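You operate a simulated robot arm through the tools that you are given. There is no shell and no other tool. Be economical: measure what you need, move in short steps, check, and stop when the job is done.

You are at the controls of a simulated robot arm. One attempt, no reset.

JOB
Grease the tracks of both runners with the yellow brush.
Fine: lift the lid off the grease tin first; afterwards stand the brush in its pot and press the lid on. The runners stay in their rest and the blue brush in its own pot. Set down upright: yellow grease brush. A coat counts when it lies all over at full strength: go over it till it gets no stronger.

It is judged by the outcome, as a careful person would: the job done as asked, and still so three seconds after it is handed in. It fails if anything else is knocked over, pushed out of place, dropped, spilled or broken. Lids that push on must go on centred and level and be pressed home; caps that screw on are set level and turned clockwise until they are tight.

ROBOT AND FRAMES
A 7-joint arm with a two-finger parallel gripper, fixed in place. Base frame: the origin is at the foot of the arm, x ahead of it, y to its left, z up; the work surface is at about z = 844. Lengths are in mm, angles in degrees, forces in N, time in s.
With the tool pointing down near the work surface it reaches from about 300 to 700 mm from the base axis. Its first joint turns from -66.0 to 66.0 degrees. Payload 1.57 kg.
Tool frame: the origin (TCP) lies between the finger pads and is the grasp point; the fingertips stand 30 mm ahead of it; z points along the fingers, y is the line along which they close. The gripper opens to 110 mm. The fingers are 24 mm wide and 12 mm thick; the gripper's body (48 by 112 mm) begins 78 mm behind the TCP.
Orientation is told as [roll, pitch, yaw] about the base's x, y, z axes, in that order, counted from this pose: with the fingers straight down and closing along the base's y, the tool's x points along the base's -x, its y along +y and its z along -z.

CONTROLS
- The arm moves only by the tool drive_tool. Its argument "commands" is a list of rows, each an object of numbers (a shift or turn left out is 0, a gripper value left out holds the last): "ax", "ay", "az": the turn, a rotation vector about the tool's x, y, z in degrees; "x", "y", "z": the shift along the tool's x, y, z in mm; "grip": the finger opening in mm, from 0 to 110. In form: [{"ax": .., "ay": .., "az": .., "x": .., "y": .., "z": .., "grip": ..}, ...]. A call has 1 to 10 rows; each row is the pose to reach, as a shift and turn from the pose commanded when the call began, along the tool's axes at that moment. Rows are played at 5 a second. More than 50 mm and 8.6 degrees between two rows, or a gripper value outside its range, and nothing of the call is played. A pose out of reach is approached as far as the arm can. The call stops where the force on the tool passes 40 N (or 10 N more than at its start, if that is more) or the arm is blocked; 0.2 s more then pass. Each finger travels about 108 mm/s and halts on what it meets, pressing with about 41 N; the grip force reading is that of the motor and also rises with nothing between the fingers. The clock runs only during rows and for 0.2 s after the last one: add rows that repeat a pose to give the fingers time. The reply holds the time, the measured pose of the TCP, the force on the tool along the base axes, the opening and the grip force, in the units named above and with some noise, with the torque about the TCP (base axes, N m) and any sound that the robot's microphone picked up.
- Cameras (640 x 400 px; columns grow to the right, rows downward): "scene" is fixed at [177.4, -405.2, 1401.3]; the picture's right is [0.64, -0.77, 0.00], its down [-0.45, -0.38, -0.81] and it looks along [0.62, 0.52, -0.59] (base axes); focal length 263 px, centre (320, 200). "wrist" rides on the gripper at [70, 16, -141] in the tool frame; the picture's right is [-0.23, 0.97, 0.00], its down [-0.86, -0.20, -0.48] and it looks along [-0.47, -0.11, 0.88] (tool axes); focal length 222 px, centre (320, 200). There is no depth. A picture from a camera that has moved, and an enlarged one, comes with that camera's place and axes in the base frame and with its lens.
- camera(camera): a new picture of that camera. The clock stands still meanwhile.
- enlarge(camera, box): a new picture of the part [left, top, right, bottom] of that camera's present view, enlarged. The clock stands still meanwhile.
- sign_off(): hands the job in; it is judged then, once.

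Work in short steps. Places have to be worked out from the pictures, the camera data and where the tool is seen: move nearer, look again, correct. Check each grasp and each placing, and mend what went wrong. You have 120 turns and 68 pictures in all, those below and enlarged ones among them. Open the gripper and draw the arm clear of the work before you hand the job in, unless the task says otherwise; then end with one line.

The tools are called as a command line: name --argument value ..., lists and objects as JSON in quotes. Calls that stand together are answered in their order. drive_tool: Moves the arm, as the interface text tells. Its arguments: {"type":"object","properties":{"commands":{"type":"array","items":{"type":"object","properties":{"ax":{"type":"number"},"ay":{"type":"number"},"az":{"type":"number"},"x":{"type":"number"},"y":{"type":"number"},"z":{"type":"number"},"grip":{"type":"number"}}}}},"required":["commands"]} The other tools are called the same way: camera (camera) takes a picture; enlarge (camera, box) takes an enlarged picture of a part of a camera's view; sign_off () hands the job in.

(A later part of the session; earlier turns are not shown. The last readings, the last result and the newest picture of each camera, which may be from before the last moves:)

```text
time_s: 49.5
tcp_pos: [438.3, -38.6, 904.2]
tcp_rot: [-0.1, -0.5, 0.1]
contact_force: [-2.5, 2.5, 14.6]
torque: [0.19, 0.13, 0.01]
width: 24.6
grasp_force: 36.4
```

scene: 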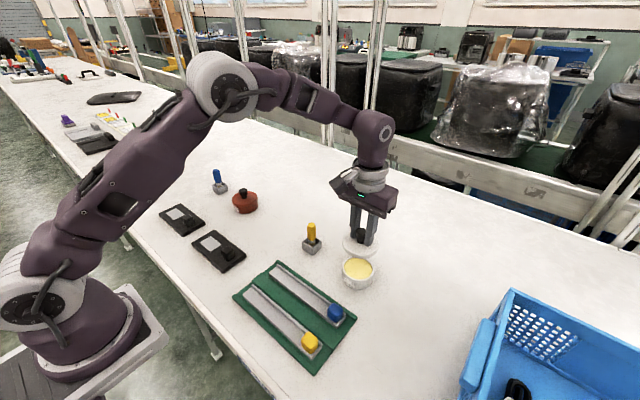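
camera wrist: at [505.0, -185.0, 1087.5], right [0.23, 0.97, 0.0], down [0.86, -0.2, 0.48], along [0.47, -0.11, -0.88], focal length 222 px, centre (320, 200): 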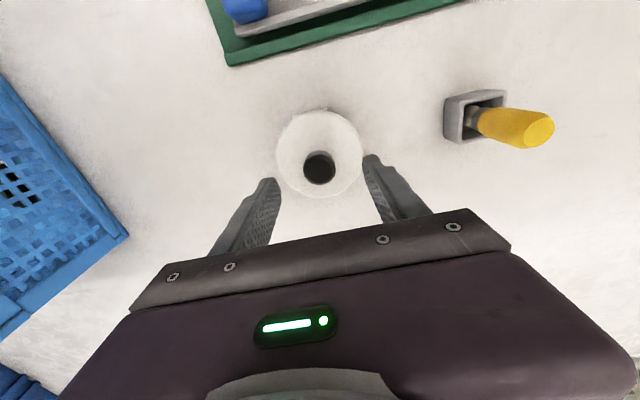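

14.6 N. Stroke toward −y at x≈437.

drive_tool --commands '[{"y": 5}, {"y": -10}, {"y": -27}, {"y": -44}, {"y": -61}, {"y": -78}, {"y": -95}, {"y": -112, "z": 0.2}, {"y": -129, "z": 0.4}, {"y": -145, "z": 0.6}]'

drive_tool --commands '[{"x": -3}, {"x": -6}]'

```text
time_s: 51.7
tcp_pos: [437.7, -184.8, 904.1]
tcp_rot: [-0.1, -0.4, 0.1]
contact_force: [-1.1, 2.9, 8.7]
torque: [-0.08, 0.0, 0.0]
width: 24.7
grasp_force: 36.3
```

```text
time_s: 52.3
tcp_pos: [443.8, -184.1, 902.5]
tcp_rot: [-0.1, -0.4, 0.1]
contact_force: [-1.0, -2.1, 5.1]
torque: [-0.09, 0.08, 0.02]
width: 24.4
grasp_force: 36.5
```

Contact kept. Return stroke at x≈443 towards +y.

drive_tool --commands '[{"y": 0, "z": 0.4}, {"y": 17, "z": 0.4}, {"y": 34, "z": 0.3}, {"y": 51, "z": 0.2}, {"y": 68, "z": 0.1}, {"y": 85, "z": 0}, {"y": 102, "z": 0}, {"y": 119, "z": 0}, {"y": 136, "z": 0}, {"y": 150, "z": 0}]'

enlarge --camera "scene" --box '[240, 250, 360, 350]'

```text
time_s: 54.5
tcp_pos: [442.7, -33.8, 903.1]
tcp_rot: [0.0, -0.4, 0.1]
contact_force: [0.2, 0.1, -0.4]
torque: [-0.05, 0.0, 0.01]
width: 24.7
grasp_force: 36.1
```

```text
4.00 times, centred on (300, 300) of scene
camera zoom: at [177.4, -405.2, 1401.3], right [0.64, -0.77, 0.0], down [-0.45, -0.38, -0.81], along [0.62, 0.52, -0.59], focal length 1052 px, centre (400, -200)
```

zoom: 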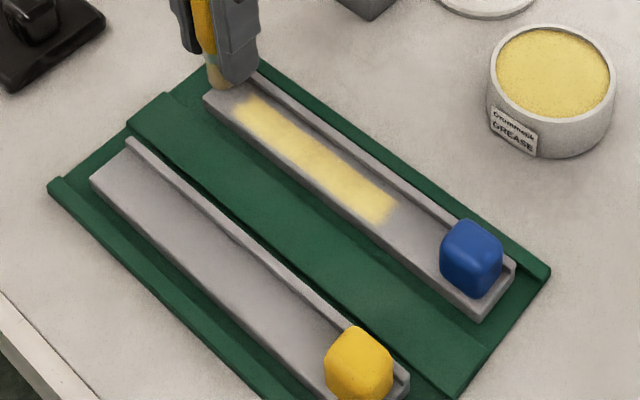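

Same field, so the field limits are fixed. I rise for a close look at strength and at the brush in the grip.

drive_tool --commands '[{"z": -45, "y": -30, "x": 6, "grip": 0}, {"z": -75, "y": -65, "x": 12}, {"z": -110, "y": -100, "x": 12}]'

enlarge --camera "wrist" --box '[270, 80, 390, 170]'

enlarge --camera "scene" --box '[240, 180, 340, 320]'

```text
refused: row 1 steps farther than a row can; nothing moved
```

```text
4.44 times, centred on (330, 125) of wrist
camera zoom: at [373.9, -17.9, 1044.9], right [0.23, 0.97, 0.0], down [0.85, -0.2, 0.48], along [0.47, -0.11, -0.88], focal length 987 px, centre (276, 533)
```

zoom: 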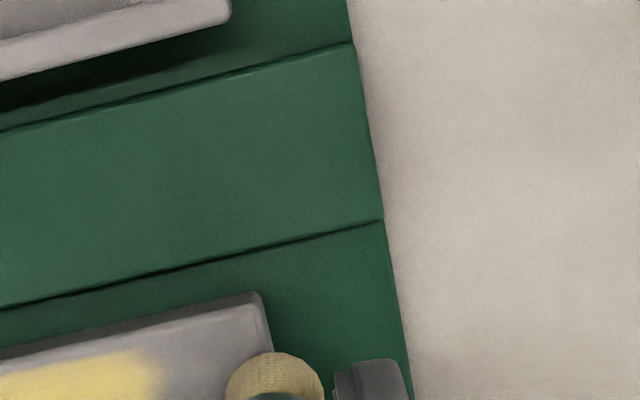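

```text
2.86 times, centred on (290, 250) of scene
camera zoom: at [177.4, -405.2, 1401.3], right [0.64, -0.77, 0.0], down [-0.45, -0.38, -0.81], along [0.62, 0.52, -0.59], focal length 751 px, centre (406, 57)
```

zoom: 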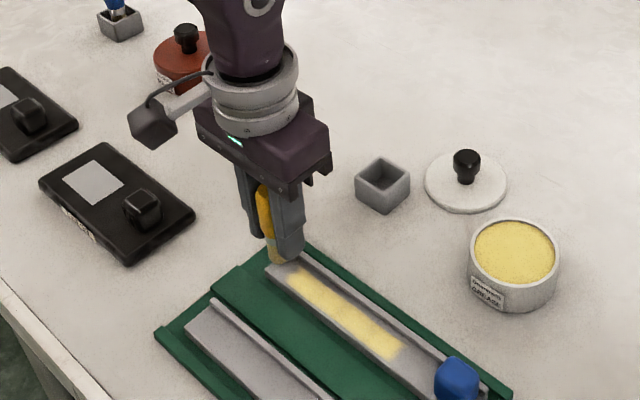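

Resend the rise in shorter steps.

drive_tool --commands '[{"z": -35, "grip": 0}, {"z": -70, "y": -25, "x": 6}, {"z": -100, "y": -60, "x": 12}, {"z": -110, "y": -100, "x": 12}]'

enlarge --camera "wrist" --box '[240, 80, 400, 200]'

```text
time_s: 55.5
tcp_pos: [429.5, -134.8, 1012.5]
tcp_rot: [-0.2, -0.4, 0.3]
contact_force: [0.3, 0.2, -0.4]
torque: [0.01, 0.02, 0.02]
width: 24.2
grasp_force: 36.4
```

```text
3.33 times, centred on (320, 140) of wrist
camera zoom: at [359.9, -119.2, 1154.2], right [0.22, 0.97, 0.0], down [0.85, -0.2, 0.48], along [0.47, -0.11, -0.88], focal length 740 px, centre (320, 400)
```

zoom: 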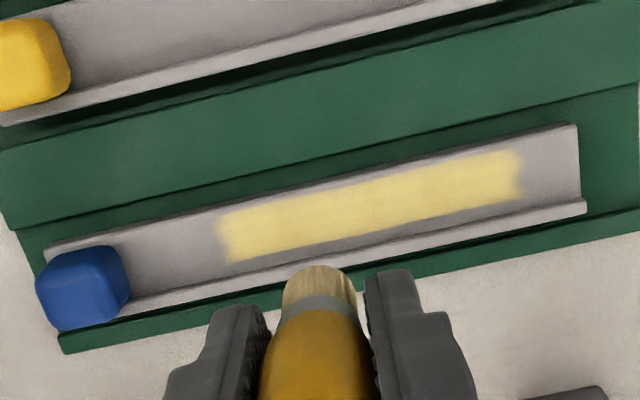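

Coat looks quite uniform. Re-dip, then the yellow runner.

drive_tool --commands '[{"x": -45, "y": -20}, {"x": -90, "y": -40}, {"x": -120, "y": -55}, {"x": -142, "y": -66}, {"x": -142, "y": -66, "z": 40}, {"x": -142, "y": -66, "z": 80}, {"x": -142, "y": -66, "z": 89}, {"x": -142, "y": -66, "z": 92}]'

drive_tool --commands '[{"z": 1.5}, {"z": 3}]'

```text
time_s: 57.3
tcp_pos: [573.0, -197.9, 922.2]
tcp_rot: [-0.1, -0.2, 0.1]
contact_force: [-0.3, 0.7, -1.0]
torque: [0.02, 0.01, 0.01]
width: 24.5
grasp_force: 36.8
```

```text
time_s: 57.9
tcp_pos: [573.3, -198.9, 920.4]
tcp_rot: [0.0, -0.4, 0.1]
contact_force: [-6.7, 5.0, 20.8]
torque: [0.23, 0.24, 0.0]
width: 24.4
grasp_force: 36.2
```

drive_tool --commands '[{"z": -1}, {"z": -1, "x": 8}, {"z": -1, "y": 8}, {"z": -1, "x": -8}, {"z": -1, "y": -8}, {"z": -1, "x": 8}, {"z": -1}, {"z": -15}, {"z": -55}]'

```text
time_s: 59.9
tcp_pos: [573.6, -200.8, 974.8]
tcp_rot: [0.0, -0.3, 0.1]
contact_force: [0.2, 0.4, -0.3]
torque: [-0.01, -0.02, 0.0]
width: 24.4
grasp_force: 36.8
```

drive_tool --commands '[{"x": 36, "y": 26}, {"x": 72, "y": 52}, {"x": 108, "y": 78}, {"x": 144, "y": 104}, {"x": 180, "y": 130}, {"x": 217, "y": 155}, {"x": 217, "y": 155, "z": 35}, {"x": 217, "y": 155, "z": 60}, {"x": 217, "y": 155, "z": 67}]'

enlarge --camera "wrist" --box '[240, 80, 400, 200]'

```text
time_s: 61.9
tcp_pos: [356.8, -44.8, 903.3]
tcp_rot: [-0.1, -0.3, 0.0]
contact_force: [0.7, -0.8, -1.0]
torque: [-0.02, -0.01, -0.03]
width: 24.8
grasp_force: 36.5
```

```text
3.33 times, centred on (320, 140) of wrist
camera zoom: at [286.5, -29.7, 1045.7], right [0.23, 0.97, 0.0], down [0.85, -0.2, 0.48], along [0.47, -0.11, -0.88], focal length 740 px, centre (320, 400)
```

zoom: 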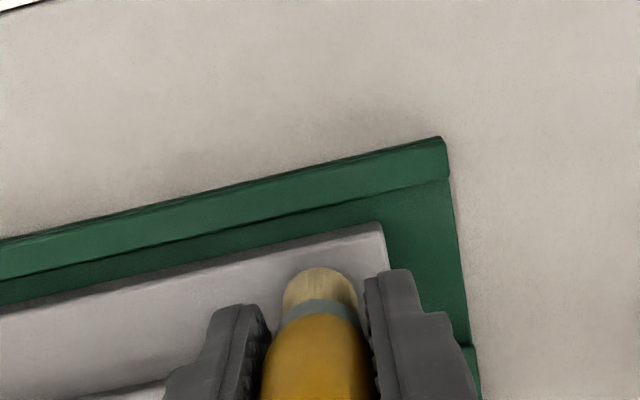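

drive_tool --commands '[{"z": 1}, {"z": 2}, {"z": 3}]'

```text
time_s: 62.7
tcp_pos: [357.3, -45.0, 901.9]
tcp_rot: [-0.1, -0.4, 0.2]
contact_force: [0.0, -0.1, -0.4]
torque: [0.0, 0.0, 0.0]
width: 24.6
grasp_force: 36.0
```

drive_tool --commands '[{"x": 2, "z": 1}, {"x": 2, "z": 2}, {"x": 2, "z": 2.7}]'

```text
time_s: 63.5
tcp_pos: [354.6, -44.0, 900.7]
tcp_rot: [-0.2, -0.4, 0.1]
contact_force: [3.9, -1.3, 32.7]
torque: [-0.24, -0.25, 0.02]
width: 24.4
grasp_force: 36.2
```

Ease off and stroke lane 1 (x≈355).

drive_tool --commands '[{"z": -0.9}, {"z": -0.9, "y": 5}, {"z": -0.9, "y": -10}, {"z": -0.9, "y": -26}, {"z": -0.9, "y": -42}, {"z": -0.9, "y": -58}]'

drive_tool --commands '[{"y": -16}, {"y": -32}, {"y": -48}, {"y": -64}, {"y": -80}]'

```text
time_s: 64.9
tcp_pos: [352.9, -102.8, 900.7]
tcp_rot: [-0.2, -0.4, 0.2]
contact_force: [0.6, -0.4, -0.9]
torque: [-0.02, -0.02, 0.0]
width: 24.7
grasp_force: 36.5
```

```text
time_s: 66.1
tcp_pos: [354.6, -183.8, 901.1]
tcp_rot: [-0.1, -0.4, 0.2]
contact_force: [1.2, -0.8, -0.2]
torque: [-0.01, 0.01, 0.0]
width: 24.5
grasp_force: 36.4
```

No force there; press down lightly again.

drive_tool --commands '[{"z": 0.8}, {"z": 1.6}]'

```text
time_s: 66.7
tcp_pos: [354.6, -183.3, 900.2]
tcp_rot: [-0.1, -0.3, 0.1]
contact_force: [-1.7, 1.9, 27.5]
torque: [0.14, 0.1, -0.02]
width: 24.7
grasp_force: 35.9
```

drive_tool --commands '[{"z": -0.4}, {"y": 15, "z": -0.4}, {"y": 30, "z": -0.4}, {"y": 45, "z": -0.4}, {"y": 60, "z": -0.4}]'

drive_tool --commands '[{"y": 15}, {"y": 30}, {"y": 45}, {"y": 60}, {"y": 75}, {"y": 85}]'

enlarge --camera "scene" --box '[230, 260, 350, 360]'

```text
time_s: 67.9
tcp_pos: [355.0, -123.9, 901.0]
tcp_rot: [0.0, -0.2, -0.1]
contact_force: [0.1, -11.1, 25.3]
torque: [-0.5, 0.01, 0.01]
width: 24.7
grasp_force: 36.0
```

```text
time_s: 69.3
tcp_pos: [353.4, -36.4, 899.0]
tcp_rot: [0.1, -0.3, 0.0]
contact_force: [-0.3, 0.3, -0.4]
torque: [0.02, 0.02, 0.02]
width: 24.8
grasp_force: 36.5
```

```text
4.00 times, centred on (290, 310) of scene
camera zoom: at [177.4, -405.2, 1401.3], right [0.64, -0.77, 0.0], down [-0.45, -0.38, -0.81], along [0.62, 0.52, -0.59], focal length 1052 px, centre (440, -240)
```

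zoom: 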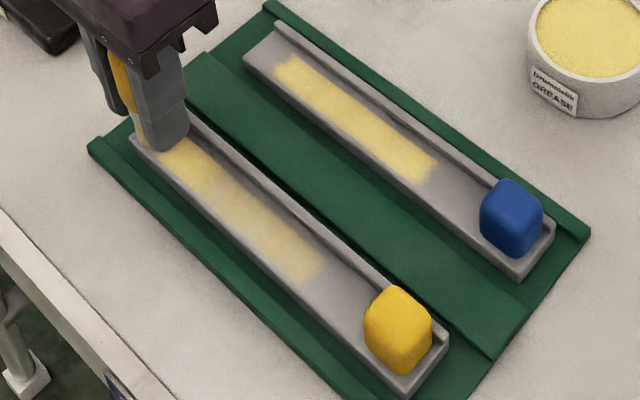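

Coat is building over the same relative field. Next lane at x≈361 toward −y after re-establishing light contact.

drive_tool --commands '[{"x": -6}, {"x": -6, "z": 0.8}, {"x": -6, "z": 1.4}]'

```text
time_s: 70.1
tcp_pos: [359.7, -38.0, 898.0]
tcp_rot: [-0.1, -0.4, 0.2]
contact_force: [-3.9, 4.6, 28.1]
torque: [0.17, 0.15, 0.03]
width: 24.9
grasp_force: 36.6
```

drive_tool --commands '[{"y": -15, "z": -0.3}, {"y": -30, "z": -0.3}, {"y": -45, "z": -0.2}, {"y": -60}, {"y": -75}]'

drive_tool --commands '[{"y": -15, "z": 0.2}, {"y": -30, "z": 0.4}, {"y": -45, "z": 0.5}, {"y": -60, "z": 0.6}, {"y": -72, "z": 0.6}]'

```text
time_s: 71.3
tcp_pos: [360.4, -113.8, 898.7]
tcp_rot: [-0.1, -0.3, 0.1]
contact_force: [0.4, -0.2, 0.4]
torque: [0.0, 0.0, 0.0]
width: 24.8
grasp_force: 35.9
```

```text
time_s: 72.5
tcp_pos: [360.3, -185.5, 897.8]
tcp_rot: [-0.1, -0.3, 0.2]
contact_force: [0.2, 5.0, 10.9]
torque: [0.21, -0.04, -0.03]
width: 24.7
grasp_force: 36.0
```

Light contact now; return stroke along x≈360 before re-gripping.

drive_tool --commands '[{"y": 15}, {"y": 30}, {"y": 45}, {"y": 60}, {"y": 75}]'

drive_tool --commands '[{"y": 15}, {"y": 30}, {"y": 45}, {"y": 60}, {"y": 70}]'

drive_tool --commands '[{"z": -40}, {"z": -80, "y": -15}, {"z": -110, "y": -50}, {"z": -115, "y": -95}]'

enlarge --camera "wrist" --box '[220, 60, 420, 210]'

```text
time_s: 73.7
tcp_pos: [360.1, -108.9, 896.4]
tcp_rot: [-0.1, -0.6, 0.1]
contact_force: [1.5, -13.1, 29.8]
torque: [-0.51, -0.03, 0.03]
width: 24.8
grasp_force: 37.0
```

```text
time_s: 74.9
tcp_pos: [361.0, -40.0, 895.9]
tcp_rot: [0.0, -0.2, 0.1]
contact_force: [0.7, -4.0, 8.5]
torque: [-0.17, 0.0, -0.04]
width: 24.8
grasp_force: 36.0
```

```text
time_s: 75.9
tcp_pos: [360.7, -134.9, 1013.8]
tcp_rot: [0.0, -0.3, 0.2]
contact_force: [0.5, -0.6, -0.7]
torque: [0.02, 0.0, -0.02]
width: 24.9
grasp_force: 36.1
```

```text
2.67 times, centred on (320, 135) of wrist
camera zoom: at [291.4, -119.5, 1154.5], right [0.22, 0.97, 0.0], down [0.85, -0.2, 0.48], along [0.47, -0.11, -0.88], focal length 592 px, centre (320, 373)
```

zoom: 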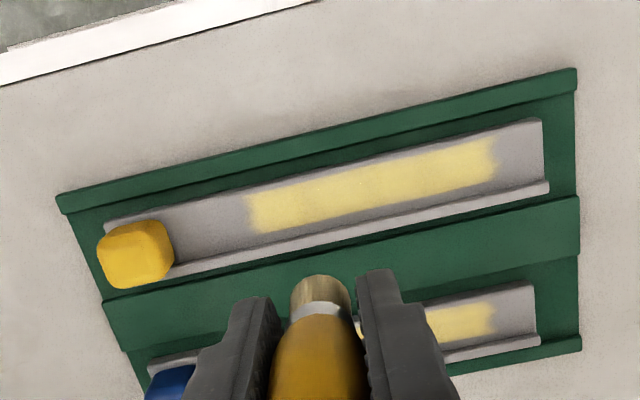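

Yellow runner coat looks good but should be reinforced. The brush slid up in the grip, so I take it to its pot to re-grip it higher.

drive_tool --commands '[{"x": -42, "y": 18}, {"x": -84, "y": 36}, {"x": -126, "y": 54}, {"x": -168, "y": 72}, {"x": -210, "y": 89}, {"x": -210, "y": 89, "z": 40}, {"x": -210, "y": 89, "z": 74}]'

enlarge --camera "scene" --box '[270, 180, 350, 270]'

enlarge --camera "wrist" --box '[250, 100, 390, 200]'

```text
time_s: 77.5
tcp_pos: [571.2, -44.5, 940.0]
tcp_rot: [-0.1, -0.4, 0.2]
contact_force: [0.1, 0.5, 0.0]
torque: [-0.01, -0.03, 0.01]
width: 24.6
grasp_force: 36.6
```

```text
4.44 times, centred on (310, 225) of scene
camera zoom: at [177.4, -405.1, 1401.3], right [0.64, -0.77, 0.0], down [-0.45, -0.38, -0.81], along [0.62, 0.52, -0.59], focal length 1168 px, centre (364, 89)
```

zoom: 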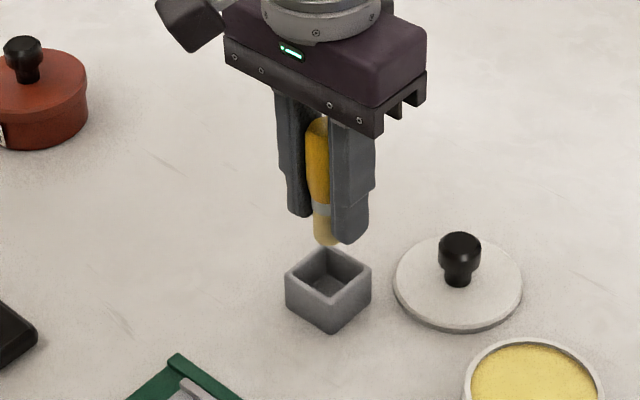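

```text
4.00 times, centred on (320, 150) of wrist
camera zoom: at [501.3, -29.7, 1081.2], right [0.23, 0.97, 0.0], down [0.85, -0.2, 0.48], along [0.47, -0.11, -0.87], focal length 888 px, centre (320, 400)
```

zoom: 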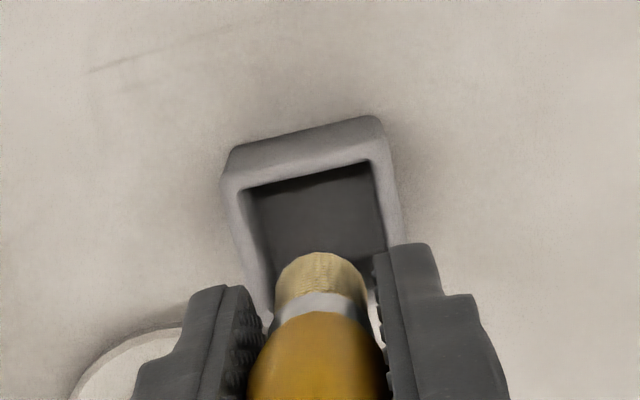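

Pot rim is at ≈874, so finger tips must stay above it. I centre over the pot, lower until tips are just above the rim and look.

drive_tool --commands '[{"x": 2.5, "y": -2.5}, {"x": 2.5, "y": -2.5, "z": 12}, {"x": 2.5, "y": -2.5, "z": 22}, {"x": 2.5, "y": -2.5, "z": 28}, {"x": 2.5, "y": -2.5, "z": 32}]'

enlarge --camera "scene" --box '[280, 200, 350, 270]'

```text
time_s: 78.7
tcp_pos: [567.2, -48.2, 908.0]
tcp_rot: [0.0, -0.3, 0.0]
contact_force: [-0.6, -0.4, -0.5]
torque: [-0.02, -0.01, 0.01]
width: 24.7
grasp_force: 36.5
```

```text
5.71 times, centred on (315, 235) of scene
camera zoom: at [177.4, -405.2, 1401.3], right [0.64, -0.77, 0.0], down [-0.45, -0.38, -0.81], along [0.62, 0.52, -0.59], focal length 1502 px, centre (349, 0)
```

zoom: 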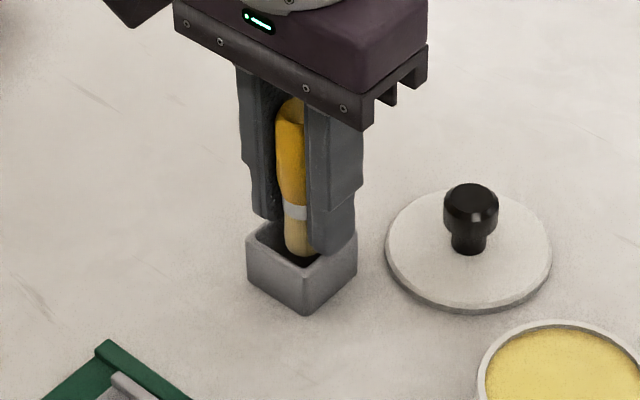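

The tip is inside the pot. I creep down a few mm more with force check.

drive_tool --commands '[{"z": 1}, {"z": 2}, {"z": 3}]'

```text
time_s: 79.5
tcp_pos: [568.7, -48.4, 904.8]
tcp_rot: [-0.2, -0.4, 0.1]
contact_force: [-0.2, -0.1, 0.1]
torque: [-0.02, 0.02, 0.0]
width: 24.5
grasp_force: 36.2
```

drive_tool --commands '[{"z": 1}, {"z": 2}, {"z": 3}]'

```text
time_s: 80.3
tcp_pos: [568.3, -48.8, 901.4]
tcp_rot: [-0.1, -0.4, 0.0]
contact_force: [-0.4, -0.4, -0.6]
torque: [-0.02, -0.04, -0.02]
width: 24.6
grasp_force: 36.5
```

drive_tool --commands '[{"z": 0.7}, {"z": 1.4}, {"z": 2.1}, {"z": 2.8}]'

enlarge --camera "scene" --box '[290, 220, 340, 270]'

```text
time_s: 81.3
tcp_pos: [567.5, -48.5, 900.4]
tcp_rot: [-0.1, -0.5, 0.1]
contact_force: [-3.2, 2.4, 17.1]
torque: [0.06, 0.32, -0.13]
width: 24.5
grasp_force: 36.3
```

```text
8.00 times, centred on (315, 245) of scene
camera zoom: at [177.0, -405.1, 1401.3], right [0.64, -0.77, 0.0], down [-0.45, -0.38, -0.81], along [0.62, 0.52, -0.59], focal length 2103 px, centre (360, -160)
```

zoom: 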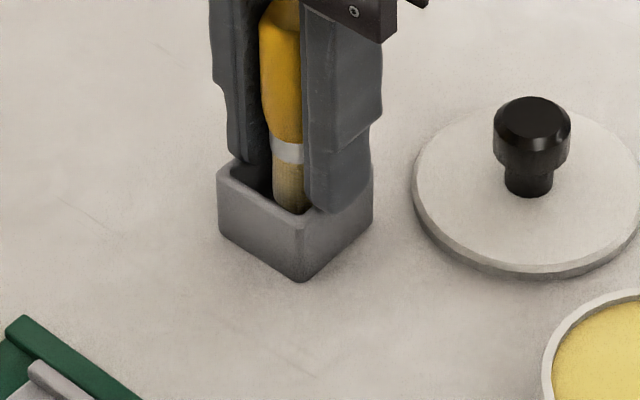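

Contact — fingers on the rim, brush bottom only a few mm above the floor. Ease up 1 mm, release, and check it stands.

drive_tool --commands '[{"z": -1}, {"z": -1, "grip": 28}, {"z": -1, "grip": 28}, {"z": -1, "grip": 36}, {"z": -1, "grip": 44}, {"z": -12.5, "grip": 44}, {"z": -12.5, "grip": 44}]'

enlarge --camera "scene" --box '[275, 200, 345, 270]'

```text
time_s: 82.9
tcp_pos: [569.0, -48.5, 912.1]
tcp_rot: [0.0, -0.3, 0.1]
contact_force: [0.3, 0.2, 0.1]
torque: [-0.02, 0.01, -0.02]
width: 44.0
grasp_force: 0.2
```

```text
5.71 times, centred on (310, 235) of scene
camera zoom: at [177.4, -405.1, 1401.3], right [0.64, -0.77, 0.0], down [-0.45, -0.38, -0.81], along [0.62, 0.52, -0.59], focal length 1502 px, centre (377, 0)
```

zoom: 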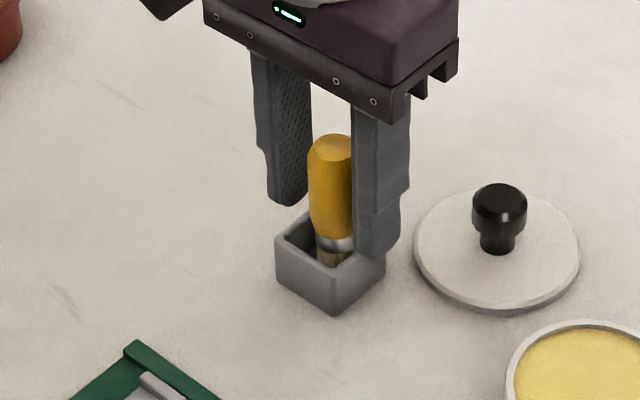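

The brush stands in its pot. Re-grip at this height and lift.

drive_tool --commands '[{"z": -1, "x": -1, "y": 1}, {"x": -1, "y": 1, "grip": 30, "z": -1}, {"x": -1, "y": 1, "grip": 15, "z": -1}, {"x": -1, "y": 1, "z": -1, "grip": 0}, {"x": -1, "y": 1, "z": -1, "grip": 0}, {"x": -1, "y": 1, "z": -40}, {"x": -1, "y": 1, "z": -80}]'

```text
time_s: 84.5
tcp_pos: [567.2, -44.9, 993.7]
tcp_rot: [0.0, -0.3, 0.1]
contact_force: [-0.3, -0.1, -0.1]
torque: [0.01, -0.02, 0.01]
width: 24.6
grasp_force: 36.5
```

drive_tool --commands '[{"x": 0, "y": -40}, {"x": -1, "y": -80}, {"x": -2, "y": -120}, {"x": -3, "y": -154}, {"x": -3, "y": -154, "z": 30}, {"x": -3, "y": -154, "z": 60}]'

drive_tool --commands '[{"z": 1}, {"z": 2}, {"z": 3}]'

```text
time_s: 85.9
tcp_pos: [573.4, -201.2, 937.3]
tcp_rot: [-0.1, -0.8, 0.2]
contact_force: [1.6, 4.1, 32.5]
torque: [0.27, -0.02, 0.0]
width: 25.0
grasp_force: 37.0
```

```text
time_s: 86.7
tcp_pos: [572.8, -200.3, 931.4]
tcp_rot: [-0.1, -0.5, 0.0]
contact_force: [5.3, 3.0, 30.3]
torque: [0.17, -0.25, 0.0]
width: 24.6
grasp_force: 36.4
```

Contact; ease off, stir, lift.

drive_tool --commands '[{"z": -1}, {"z": -1, "x": 8}, {"z": -1, "y": 8}, {"z": -1, "x": -8}, {"z": -1, "y": -8}, {"z": -1, "x": 8}, {"z": -1}, {"z": -15}, {"z": -45}]'

drive_tool --commands '[{"x": 36, "y": 26}, {"x": 72, "y": 52}, {"x": 108, "y": 78}, {"x": 144, "y": 104}, {"x": 180, "y": 130}, {"x": 213, "y": 155}, {"x": 213, "y": 155, "z": 35}, {"x": 213, "y": 155, "z": 50}]'

```text
time_s: 88.7
tcp_pos: [573.5, -201.8, 973.9]
tcp_rot: [-0.1, -0.3, 0.2]
contact_force: [0.8, -0.2, -1.0]
torque: [0.02, -0.01, -0.02]
width: 24.3
grasp_force: 36.1
```

```text
time_s: 90.5
tcp_pos: [359.6, -47.5, 921.5]
tcp_rot: [-0.1, -0.5, 0.0]
contact_force: [1.0, 0.7, -0.2]
torque: [0.01, 0.04, 0.02]
width: 24.6
grasp_force: 36.1
```

Expected track contact at TCP≈914; lower carefully.

drive_tool --commands '[{"z": 3}, {"z": 5}, {"z": 6}]'

```text
time_s: 91.3
tcp_pos: [360.3, -45.0, 917.1]
tcp_rot: [-0.1, -0.4, 0.1]
contact_force: [-0.2, 0.3, -0.8]
torque: [-0.01, -0.02, -0.02]
width: 24.6
grasp_force: 36.2
```

drive_tool --commands '[{"z": 1}, {"z": 2}]'

```text
time_s: 91.9
tcp_pos: [359.9, -46.4, 913.9]
tcp_rot: [0.0, -0.3, 0.1]
contact_force: [0.8, 0.3, -0.4]
torque: [0.0, 0.02, -0.01]
width: 24.2
grasp_force: 36.8
```

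drive_tool --commands '[{"z": 0.7}, {"z": 1.4}]'

```text
time_s: 92.5
tcp_pos: [358.6, -45.7, 912.3]
tcp_rot: [-0.1, -0.4, 0.1]
contact_force: [0.0, -0.2, -0.8]
torque: [-0.01, -0.01, 0.01]
width: 24.3
grasp_force: 35.8
```

drive_tool --commands '[{"z": 0.7}, {"z": 1.4}]'

```text
time_s: 93.1
tcp_pos: [358.9, -47.2, 911.8]
tcp_rot: [-0.1, -0.4, 0.1]
contact_force: [0.5, 0.4, -1.1]
torque: [-0.02, 0.0, -0.02]
width: 24.8
grasp_force: 36.8
```

drive_tool --commands '[{"z": 0.7}, {"z": 1.4}]'

```text
time_s: 93.7
tcp_pos: [359.7, -47.2, 910.0]
tcp_rot: [0.0, -0.5, 0.2]
contact_force: [0.1, -0.6, 31.7]
torque: [-0.06, -0.03, 0.0]
width: 24.8
grasp_force: 36.7
```

Sharp contact. Ease 0.5 mm, stroke lane x≈356 toward −y.

drive_tool --commands '[{"z": -0.5, "y": 8}, {"z": -0.5, "x": 3, "y": 6}, {"z": -0.5, "x": 3, "y": -10}, {"z": -0.5, "x": 3, "y": -25}, {"z": -0.4, "x": 3, "y": -40}, {"z": -0.3, "x": 3, "y": -55}, {"z": -0.2, "x": 3, "y": -70}]'

drive_tool --commands '[{"y": -15, "z": 0.2}, {"y": -30, "z": 0.4}, {"y": -45, "z": 0.5}, {"y": -60, "z": 0.6}, {"y": -68, "z": 0.6}]'

```text
time_s: 95.3
tcp_pos: [355.9, -115.0, 910.8]
tcp_rot: [0.0, -0.3, 0.1]
contact_force: [-0.7, 0.4, 0.0]
torque: [-0.01, 0.01, 0.01]
width: 24.8
grasp_force: 36.0
```

```text
time_s: 96.5
tcp_pos: [357.1, -183.9, 909.5]
tcp_rot: [-0.1, -0.4, 0.3]
contact_force: [1.3, 10.3, 26.5]
torque: [0.49, -0.06, -0.02]
width: 24.8
grasp_force: 36.3
```

Good contact now. Return on lane x≈361 toward +y at this depth.

drive_tool --commands '[{"x": -5, "y": 2, "z": -0.2}, {"x": -5, "y": 17, "z": -0.2}, {"x": -5, "y": 32, "z": -0.2}, {"x": -5, "y": 47, "z": -0.2}, {"x": -5, "y": 62, "z": -0.2}, {"x": -5, "y": 77, "z": -0.2}]'

drive_tool --commands '[{"y": 15, "z": 0.2}, {"y": 30, "z": 0.4}, {"y": 45, "z": 0.6}, {"y": 60, "z": 0.6}, {"y": 70, "z": 0.6}]'

```text
time_s: 97.9
tcp_pos: [359.3, -107.1, 909.5]
tcp_rot: [-0.2, -0.5, 0.0]
contact_force: [0.1, -5.4, 9.7]
torque: [-0.25, -0.01, 0.01]
width: 25.0
grasp_force: 36.1
```

```text
time_s: 99.1
tcp_pos: [361.8, -37.7, 908.2]
tcp_rot: [-0.1, -0.4, -0.1]
contact_force: [0.5, -12.3, 32.1]
torque: [-0.65, -0.02, -0.01]
width: 24.8
grasp_force: 36.4
```

Good contact all the way. Another full pass back on the centre lane, and return.

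drive_tool --commands '[{"x": 2, "y": -15, "z": -0.2}, {"x": 2, "y": -30, "z": -0.2}, {"x": 2, "y": -45, "z": -0.1}, {"x": 2, "y": -60}, {"x": 2, "y": -75}, {"x": 2, "y": -90, "z": 0.1}, {"x": 2, "y": -105, "z": 0.2}, {"x": 2, "y": -120, "z": 0.3}, {"x": 2, "y": -135, "z": 0.4}, {"x": 2, "y": -147, "z": 0.4}]'

drive_tool --commands '[{"x": 2, "y": 2}, {"x": 2, "y": 16}, {"x": 2, "y": 32}, {"x": 2, "y": 48}, {"x": 2, "y": 64}, {"x": 2, "y": 80}, {"x": 2, "y": 96}, {"x": 2, "y": 112, "z": 0.1}, {"x": 2, "y": 128, "z": 0.2}, {"x": 2, "y": 144, "z": 0.3}]'

drive_tool --commands '[{"z": -35}, {"z": -70, "y": -30}, {"z": -100, "y": -65}, {"z": -105, "y": -95}]'

enlarge --camera "wrist" --box '[220, 60, 420, 210]'

```text
time_s: 101.3
tcp_pos: [358.7, -184.6, 910.0]
tcp_rot: [0.0, -0.3, 0.1]
contact_force: [-0.5, -0.7, -0.9]
torque: [0.01, 0.01, -0.01]
width: 24.6
grasp_force: 36.7
```

```text
time_s: 103.5
tcp_pos: [356.5, -40.6, 908.2]
tcp_rot: [-0.2, -0.4, 0.1]
contact_force: [0.9, 0.0, -0.1]
torque: [-0.01, -0.03, 0.01]
width: 24.5
grasp_force: 36.4
```

```text
time_s: 104.5
tcp_pos: [356.0, -135.5, 1014.9]
tcp_rot: [0.0, -0.3, 0.1]
contact_force: [-0.2, 0.1, -0.4]
torque: [0.03, 0.0, -0.02]
width: 24.6
grasp_force: 36.3
```

```text
2.67 times, centred on (320, 135) of wrist
camera zoom: at [286.1, -120.6, 1155.3], right [0.22, 0.97, 0.0], down [0.85, -0.2, 0.48], along [0.47, -0.11, -0.88], focal length 592 px, centre (320, 373)
```

zoom: 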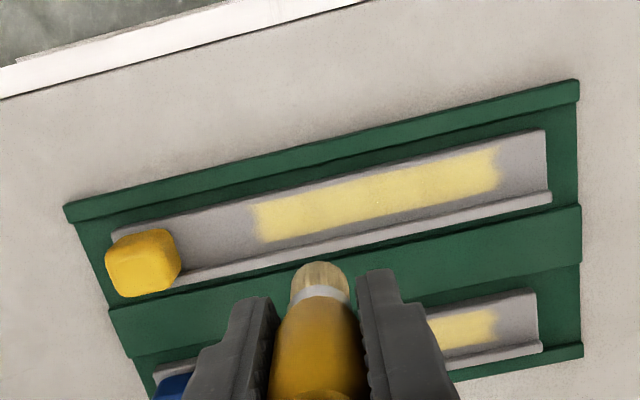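

Yellow runner's coat is now stronger and even. Re-dip and give the blue runner another round.

drive_tool --commands '[{"x": -45, "y": -13}, {"x": -90, "y": -26}, {"x": -135, "y": -39}, {"x": -180, "y": -52}, {"x": -215, "y": -65}, {"x": -215, "y": -65, "z": 40}, {"x": -215, "y": -65, "z": 78}, {"x": -215, "y": -65, "z": 83}]'

drive_tool --commands '[{"z": 1}, {"z": 2}, {"z": 3}]'

```text
time_s: 106.3
tcp_pos: [570.7, -198.7, 929.8]
tcp_rot: [0.0, -0.5, 0.1]
contact_force: [-0.4, 0.4, -0.3]
torque: [0.01, 0.03, -0.01]
width: 24.3
grasp_force: 36.4
```

```text
time_s: 107.1
tcp_pos: [570.9, -199.3, 929.1]
tcp_rot: [-0.1, -0.3, 0.2]
contact_force: [0.0, -0.7, -1.3]
torque: [0.02, -0.03, 0.0]
width: 24.6
grasp_force: 36.2
```

drive_tool --commands '[{"z": 0.8}, {"z": 1.6}]'

```text
time_s: 107.7
tcp_pos: [570.3, -199.4, 927.8]
tcp_rot: [-0.1, -0.3, 0.1]
contact_force: [-0.3, -0.2, 0.1]
torque: [0.0, 0.01, 0.02]
width: 24.4
grasp_force: 36.2
```

drive_tool --commands '[{"z": 0.8}, {"z": 1.6}]'

```text
time_s: 108.3
tcp_pos: [572.0, -200.0, 926.8]
tcp_rot: [-0.2, -0.4, 0.1]
contact_force: [-3.5, 2.7, 13.8]
torque: [0.09, 0.1, 0.0]
width: 24.8
grasp_force: 36.1
```

drive_tool --commands '[{"z": 0, "x": 8}, {"y": 8}, {"x": -8}, {"y": -8}, {"x": 8}, {"z": -15}, {"z": -45}]'

drive_tool --commands '[{"x": 27, "y": 32}, {"x": 54, "y": 64}, {"x": 81, "y": 96}, {"x": 108, "y": 128}, {"x": 134, "y": 160}, {"x": 134, "y": 160, "z": 30}, {"x": 134, "y": 160, "z": 56}, {"x": 134, "y": 160, "z": 59}]'

```text
time_s: 109.9
tcp_pos: [571.3, -199.3, 970.8]
tcp_rot: [0.0, -0.4, 0.1]
contact_force: [0.4, 0.7, 0.0]
torque: [-0.01, -0.01, 0.01]
width: 24.5
grasp_force: 36.4
```

```text
time_s: 111.7
tcp_pos: [438.7, -40.2, 911.4]
tcp_rot: [-0.1, -0.4, 0.1]
contact_force: [0.6, -0.4, -0.4]
torque: [-0.03, -0.02, -0.04]
width: 24.6
grasp_force: 36.1
```

drive_tool --commands '[{"z": 1}, {"z": 2}]'

drive_tool --commands '[{"z": 0.7}, {"z": 1.2}]'

```text
time_s: 112.3
tcp_pos: [438.7, -40.2, 908.6]
tcp_rot: [-0.2, -0.4, 0.1]
contact_force: [-0.5, -0.6, -1.2]
torque: [0.01, 0.0, -0.03]
width: 24.7
grasp_force: 36.2
```

```text
time_s: 112.9
tcp_pos: [438.4, -41.0, 909.1]
tcp_rot: [-0.1, -0.5, 0.1]
contact_force: [-1.1, -1.3, 3.2]
torque: [-0.06, 0.03, -0.03]
width: 24.7
grasp_force: 36.0
```

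Contact just begins; go slightly deeper while stroking lane x≈437.

drive_tool --commands '[{"z": 0.7, "x": 1}, {"z": 0.8, "x": 1, "y": -15}, {"z": 0.9, "x": 1, "y": -30}, {"z": 1.0, "x": 1, "y": -45}, {"z": 1.1, "x": 1, "y": -60}, {"z": 1.2, "x": 1, "y": -75}]'

drive_tool --commands '[{"y": -15, "z": 0.2}, {"y": -30, "z": 0.4}, {"y": -45, "z": 0.6}, {"y": -60, "z": 0.8}, {"y": -68, "z": 0.8}]'

```text
time_s: 114.3
tcp_pos: [437.1, -114.7, 906.1]
tcp_rot: [-0.1, -0.3, 0.3]
contact_force: [-0.1, 10.5, 26.5]
torque: [0.5, -0.01, 0.02]
width: 24.8
grasp_force: 36.4
```

```text
time_s: 115.5
tcp_pos: [437.1, -183.4, 905.9]
tcp_rot: [0.0, -0.4, 0.1]
contact_force: [0.2, 8.4, 22.7]
torque: [0.44, -0.02, -0.01]
width: 25.1
grasp_force: 36.4
```

Firm all along. Return on lane x≈443.

drive_tool --commands '[{"x": -6, "y": 2}, {"x": -6, "y": 17}, {"x": -6, "y": 32}, {"x": -6, "y": 47, "z": 0.1}, {"x": -6, "y": 62, "z": 0.2}, {"x": -6, "y": 77, "z": 0.3}]'

drive_tool --commands '[{"y": 15, "z": 0.2}, {"y": 30, "z": 0.4}, {"y": 45, "z": 0.6}, {"y": 60, "z": 0.7}, {"y": 70, "z": 0.7}]'

```text
time_s: 116.9
tcp_pos: [442.5, -106.6, 906.0]
tcp_rot: [-0.1, -0.5, 0.1]
contact_force: [-0.7, -6.4, 19.5]
torque: [-0.41, 0.02, 0.0]
width: 24.7
grasp_force: 36.5
```

```text
time_s: 118.1
tcp_pos: [440.9, -36.9, 904.7]
tcp_rot: [0.1, -0.4, 0.1]
contact_force: [0.0, -12.3, 30.1]
torque: [-0.6, -0.1, -0.07]
width: 24.7
grasp_force: 36.2
```

One more centre pass with good contact, then look at both.

drive_tool --commands '[{"x": 2, "y": -15, "z": 0}, {"x": 2, "y": -30, "z": 0.1}, {"x": 2, "y": -45, "z": 0.2}, {"x": 2, "y": -60, "z": 0.3}, {"x": 2, "y": -75, "z": 0.4}, {"x": 2, "y": -90, "z": 0.5}, {"x": 2, "y": -105, "z": 0.6}, {"x": 2, "y": -120, "z": 0.7}, {"x": 2, "y": -135, "z": 0.8}, {"x": 2, "y": -147, "z": 0.8}]'

drive_tool --commands '[{"z": -40}, {"z": -80, "y": 20, "x": 4}, {"z": -110, "y": 45, "x": 8}, {"z": -115, "y": 45, "x": 40}]'

enlarge --camera "wrist" --box '[220, 50, 420, 200]'

enlarge --camera "scene" --box '[230, 260, 350, 360]'

```text
time_s: 120.3
tcp_pos: [440.4, -183.9, 903.0]
tcp_rot: [0.1, -0.3, 0.1]
contact_force: [1.2, 9.5, 23.6]
torque: [0.4, -0.08, 0.01]
width: 24.4
grasp_force: 37.1
```

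```text
time_s: 121.3
tcp_pos: [401.9, -137.6, 1018.9]
tcp_rot: [-0.1, -0.4, 0.1]
contact_force: [-0.1, -0.1, -0.4]
torque: [-0.03, -0.04, 0.02]
width: 24.5
grasp_force: 36.7
```

```text
2.67 times, centred on (320, 125) of wrist
camera zoom: at [332.4, -122.9, 1159.9], right [0.23, 0.97, 0.0], down [0.85, -0.2, 0.48], along [0.47, -0.11, -0.88], focal length 592 px, centre (320, 400)
```

zoom: 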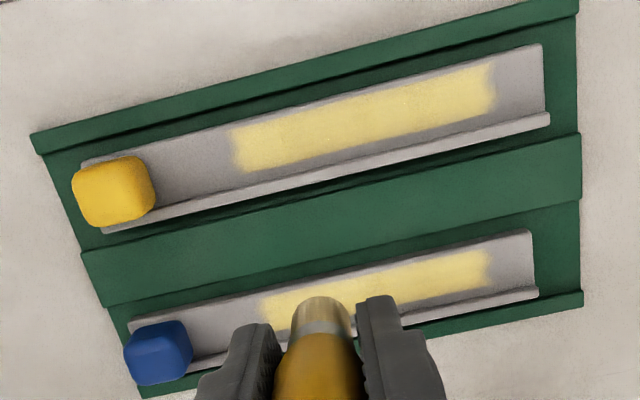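

```text
4.00 times, centred on (290, 310) of scene
camera zoom: at [177.4, -405.1, 1401.3], right [0.64, -0.77, 0.0], down [-0.45, -0.38, -0.81], along [0.62, 0.52, -0.59], focal length 1052 px, centre (440, -240)
```

zoom: 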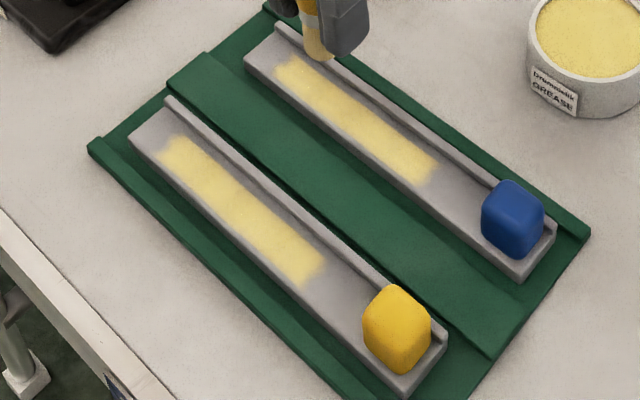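

Both coats look even and similar. For safety I do one more firm pass on the yellow runner's −x lane, whose +y half had light contact.

drive_tool --commands '[{"x": 23, "y": 40, "z": 10}, {"x": 47, "y": 70, "z": 30}, {"x": 47, "y": 98, "z": 60}, {"x": 47, "y": 98, "z": 100}, {"x": 47, "y": 98, "z": 111}, {"x": 47, "y": 98, "z": 112.5}]'

drive_tool --commands '[{"z": 0.8}, {"z": 1.6}]'

```text
time_s: 122.7
tcp_pos: [353.1, -39.8, 905.0]
tcp_rot: [-0.1, -0.3, 0.1]
contact_force: [0.6, 0.3, -0.6]
torque: [-0.01, 0.0, -0.03]
width: 24.5
grasp_force: 35.9
```

```text
time_s: 123.3
tcp_pos: [354.7, -40.5, 904.5]
tcp_rot: [-0.1, -0.3, 0.1]
contact_force: [0.0, 0.2, -0.9]
torque: [0.02, -0.02, -0.03]
width: 24.6
grasp_force: 36.0
```

drive_tool --commands '[{"z": 0.8}, {"z": 1.6}]'

```text
time_s: 123.9
tcp_pos: [353.1, -41.6, 904.5]
tcp_rot: [-0.1, -0.4, 0.1]
contact_force: [-0.2, -0.4, 21.0]
torque: [-0.05, -0.03, 0.03]
width: 24.7
grasp_force: 36.0
```

drive_tool --commands '[{"x": 0, "y": -12, "z": 0.1}, {"y": -26, "z": 0.2}, {"y": -40, "z": 0.3}, {"y": -54, "z": 0.5}, {"y": -68, "z": 0.6}, {"y": -82, "z": 0.8}, {"y": -96, "z": 0.9}, {"y": -110, "z": 1.0}, {"y": -126, "z": 1.1}, {"y": -142, "z": 1.2}]'

drive_tool --commands '[{"x": -7, "y": 2}, {"x": -7, "y": 16}, {"x": -7, "y": 32, "z": 0.1}, {"x": -7, "y": 48, "z": 0.2}, {"x": -7, "y": 64, "z": 0.3}, {"x": -7, "y": 80, "z": 0.4}, {"x": -7, "y": 96, "z": 0.5}, {"x": -7, "y": 112, "z": 0.6}, {"x": -7, "y": 128, "z": 0.7}, {"x": -7, "y": 142, "z": 0.8}]'

```text
time_s: 126.1
tcp_pos: [353.0, -181.6, 901.7]
tcp_rot: [-0.2, -0.4, 0.1]
contact_force: [-0.1, 4.4, 9.3]
torque: [0.18, -0.04, 0.01]
width: 25.0
grasp_force: 36.8
```

```text
time_s: 128.3
tcp_pos: [361.1, -40.6, 900.8]
tcp_rot: [-0.1, -0.3, 0.1]
contact_force: [0.3, -13.6, 31.6]
torque: [-0.6, -0.05, -0.03]
width: 24.9
grasp_force: 36.2
```

Firm contact throughout. Rise and compare.

drive_tool --commands '[{"z": -40}, {"z": -80, "y": 5, "x": -20}, {"z": -112, "y": 20, "x": -50}, {"z": -112, "y": 40, "x": -90}]'

enlarge --camera "scene" --box '[245, 265, 345, 355]'

```text
time_s: 129.3
tcp_pos: [449.7, -0.1, 1013.4]
tcp_rot: [-0.1, -0.3, 0.1]
contact_force: [-0.6, -0.1, -0.2]
torque: [-0.04, -0.02, -0.02]
width: 24.5
grasp_force: 36.2
```

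```text
4.44 times, centred on (295, 310) of scene
camera zoom: at [177.4, -405.2, 1401.3], right [0.64, -0.77, 0.0], down [-0.45, -0.38, -0.81], along [0.62, 0.52, -0.59], focal length 1168 px, centre (431, -289)
```

zoom: 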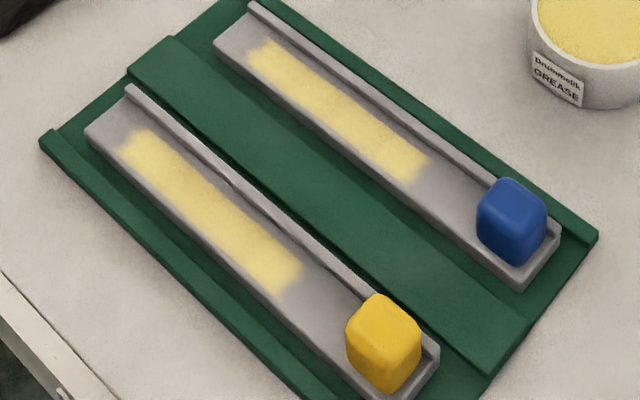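

Both coats are full and unchanged now. Bring the brush to its pot.

drive_tool --commands '[{"x": -40, "y": -16}, {"x": -80, "y": -32}, {"x": -118.5, "y": -48}, {"x": -118.5, "y": -48, "z": 40}, {"x": -118.5, "y": -48, "z": 78}]'

enlarge --camera "scene" --box '[275, 190, 345, 270]'

enlarge --camera "wrist" --box '[250, 100, 390, 200]'

```text
time_s: 130.5
tcp_pos: [571.4, -48.8, 936.3]
tcp_rot: [-0.2, -0.4, 0.1]
contact_force: [-0.2, 0.2, 0.0]
torque: [0.0, 0.01, 0.02]
width: 24.5
grasp_force: 36.4
```

```text
5.00 times, centred on (310, 230) of scene
camera zoom: at [177.4, -405.2, 1401.3], right [0.64, -0.77, 0.0], down [-0.45, -0.38, -0.81], along [0.62, 0.52, -0.59], focal length 1314 px, centre (370, 50)
```

zoom: 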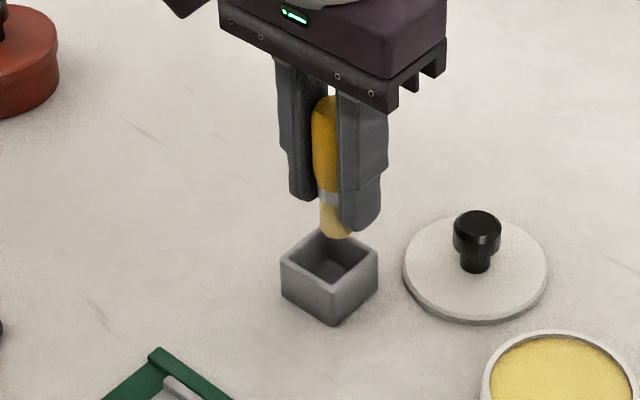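

```text
4.00 times, centred on (320, 150) of wrist
camera zoom: at [502.3, -33.0, 1077.5], right [0.23, 0.97, 0.0], down [0.85, -0.2, 0.48], along [0.47, -0.11, -0.87], focal length 888 px, centre (320, 400)
```

zoom: 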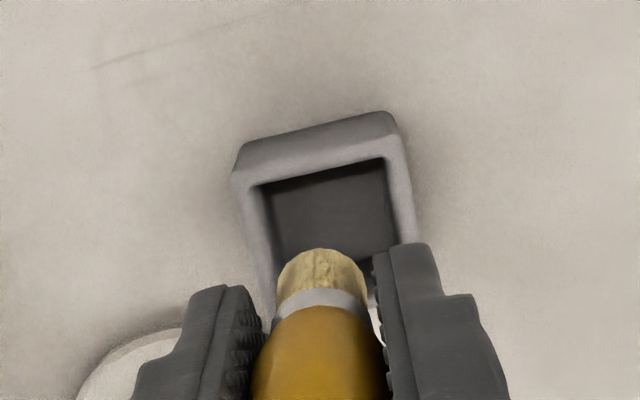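

Brush tip about 4 mm ahead of the pot centre in x; correct and lower.

drive_tool --commands '[{"x": 3.5}, {"x": 3.5, "z": 12}, {"x": 3.5, "z": 22}, {"x": 3.5, "z": 28}, {"x": 3.5, "z": 32}, {"x": 3.5, "z": 33}, {"x": 3.5, "z": 34}]'

drive_tool --commands '[{"z": 0.7}, {"z": 1.4}, {"z": 2.1}]'

```text
time_s: 132.1
tcp_pos: [566.7, -48.2, 901.8]
tcp_rot: [-0.1, -0.4, 0.1]
contact_force: [1.2, -0.4, -1.3]
torque: [-0.05, 0.01, 0.02]
width: 24.8
grasp_force: 36.5
```

```text
time_s: 132.9
tcp_pos: [566.1, -47.6, 900.7]
tcp_rot: [-0.1, -0.4, 0.0]
contact_force: [-9.1, 1.9, 22.9]
torque: [0.44, 0.55, 0.09]
width: 24.5
grasp_force: 36.6
```

Contact. Ease up 1 mm and release.

drive_tool --commands '[{"z": -1}, {"z": -1, "grip": 28}, {"z": -1, "grip": 28}, {"z": -1, "grip": 38}, {"z": -1, "grip": 50}, {"z": -1, "grip": 60}, {"z": -30, "grip": 60}, {"z": -70}]'

enlarge --camera "scene" --box '[275, 190, 385, 300]'

```text
time_s: 134.7
tcp_pos: [565.6, -47.3, 967.3]
tcp_rot: [0.0, -0.5, 0.2]
contact_force: [-0.9, -0.6, -0.3]
torque: [-0.01, -0.03, -0.01]
width: 60.1
grasp_force: 0.0
```

```text
3.64 times, centred on (330, 245) of scene
camera zoom: at [177.4, -405.2, 1401.3], right [0.64, -0.77, 0.0], down [-0.45, -0.38, -0.81], along [0.62, 0.52, -0.59], focal length 956 px, centre (284, 36)
```

zoom: 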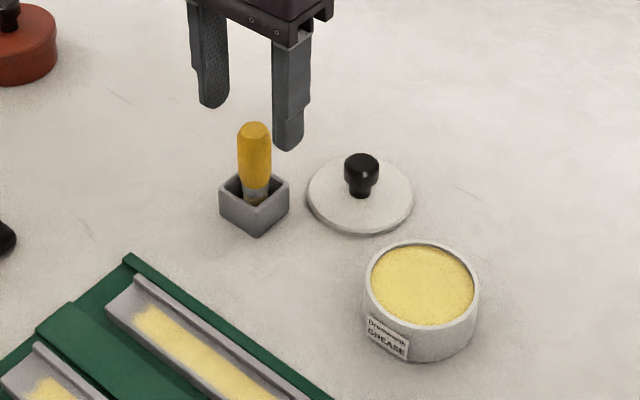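

The brush stands in its pot. Now fetch the lid: rise, move over the knob at (639.5, −111.5).

drive_tool --commands '[{"z": -30}, {"x": -37, "y": -32, "z": -30}, {"x": -74, "y": -64, "z": -30}, {"x": -74, "y": -64, "z": 10}, {"x": -74, "y": -64, "z": 40}]'

enlarge --camera "wrist" --box '[240, 100, 400, 220]'

```text
time_s: 135.9
tcp_pos: [640.4, -110.3, 931.0]
tcp_rot: [-0.1, -0.3, 0.1]
contact_force: [-0.4, 0.5, 0.7]
torque: [0.0, 0.02, -0.01]
width: 60.1
grasp_force: 0.0
```

```text
3.33 times, centred on (320, 160) of wrist
camera zoom: at [571.0, -95.5, 1072.4], right [0.23, 0.97, 0.0], down [0.85, -0.2, 0.48], along [0.47, -0.11, -0.88], focal length 740 px, centre (320, 333)
```

zoom: 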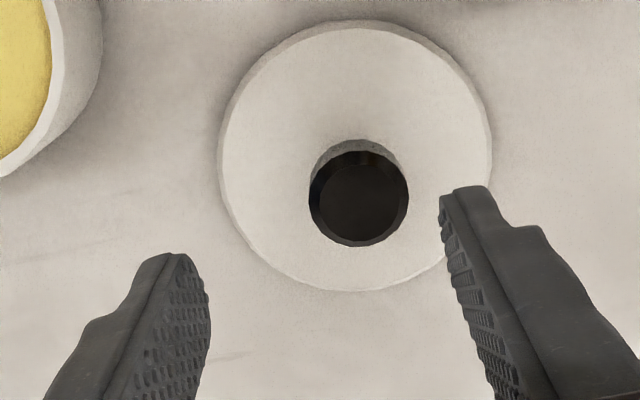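

The lid sits at about (636, −100) — it shifted ~10 mm on release. Align to that, lower and grip the knob.

drive_tool --commands '[{"x": 4, "y": 10}, {"x": 4, "y": 10, "z": 30}, {"x": 4, "y": 10, "z": 48}, {"x": 4, "y": 10, "z": 52.5}, {"x": 4, "y": 10, "z": 52.5, "grip": 40}, {"x": 4, "y": 10, "z": 52.5, "grip": 30}, {"x": 4, "y": 10, "z": 52.5, "grip": 20}, {"x": 4, "y": 10, "z": 52.5, "grip": 0}, {"x": 4, "y": 10, "z": 52.5, "grip": 0}]'

```text
time_s: 137.9
tcp_pos: [636.5, -101.5, 878.1]
tcp_rot: [-0.1, -0.5, 0.2]
contact_force: [0.0, -0.8, -0.1]
torque: [0.0, -0.01, 0.05]
width: 26.1
grasp_force: 37.8
```

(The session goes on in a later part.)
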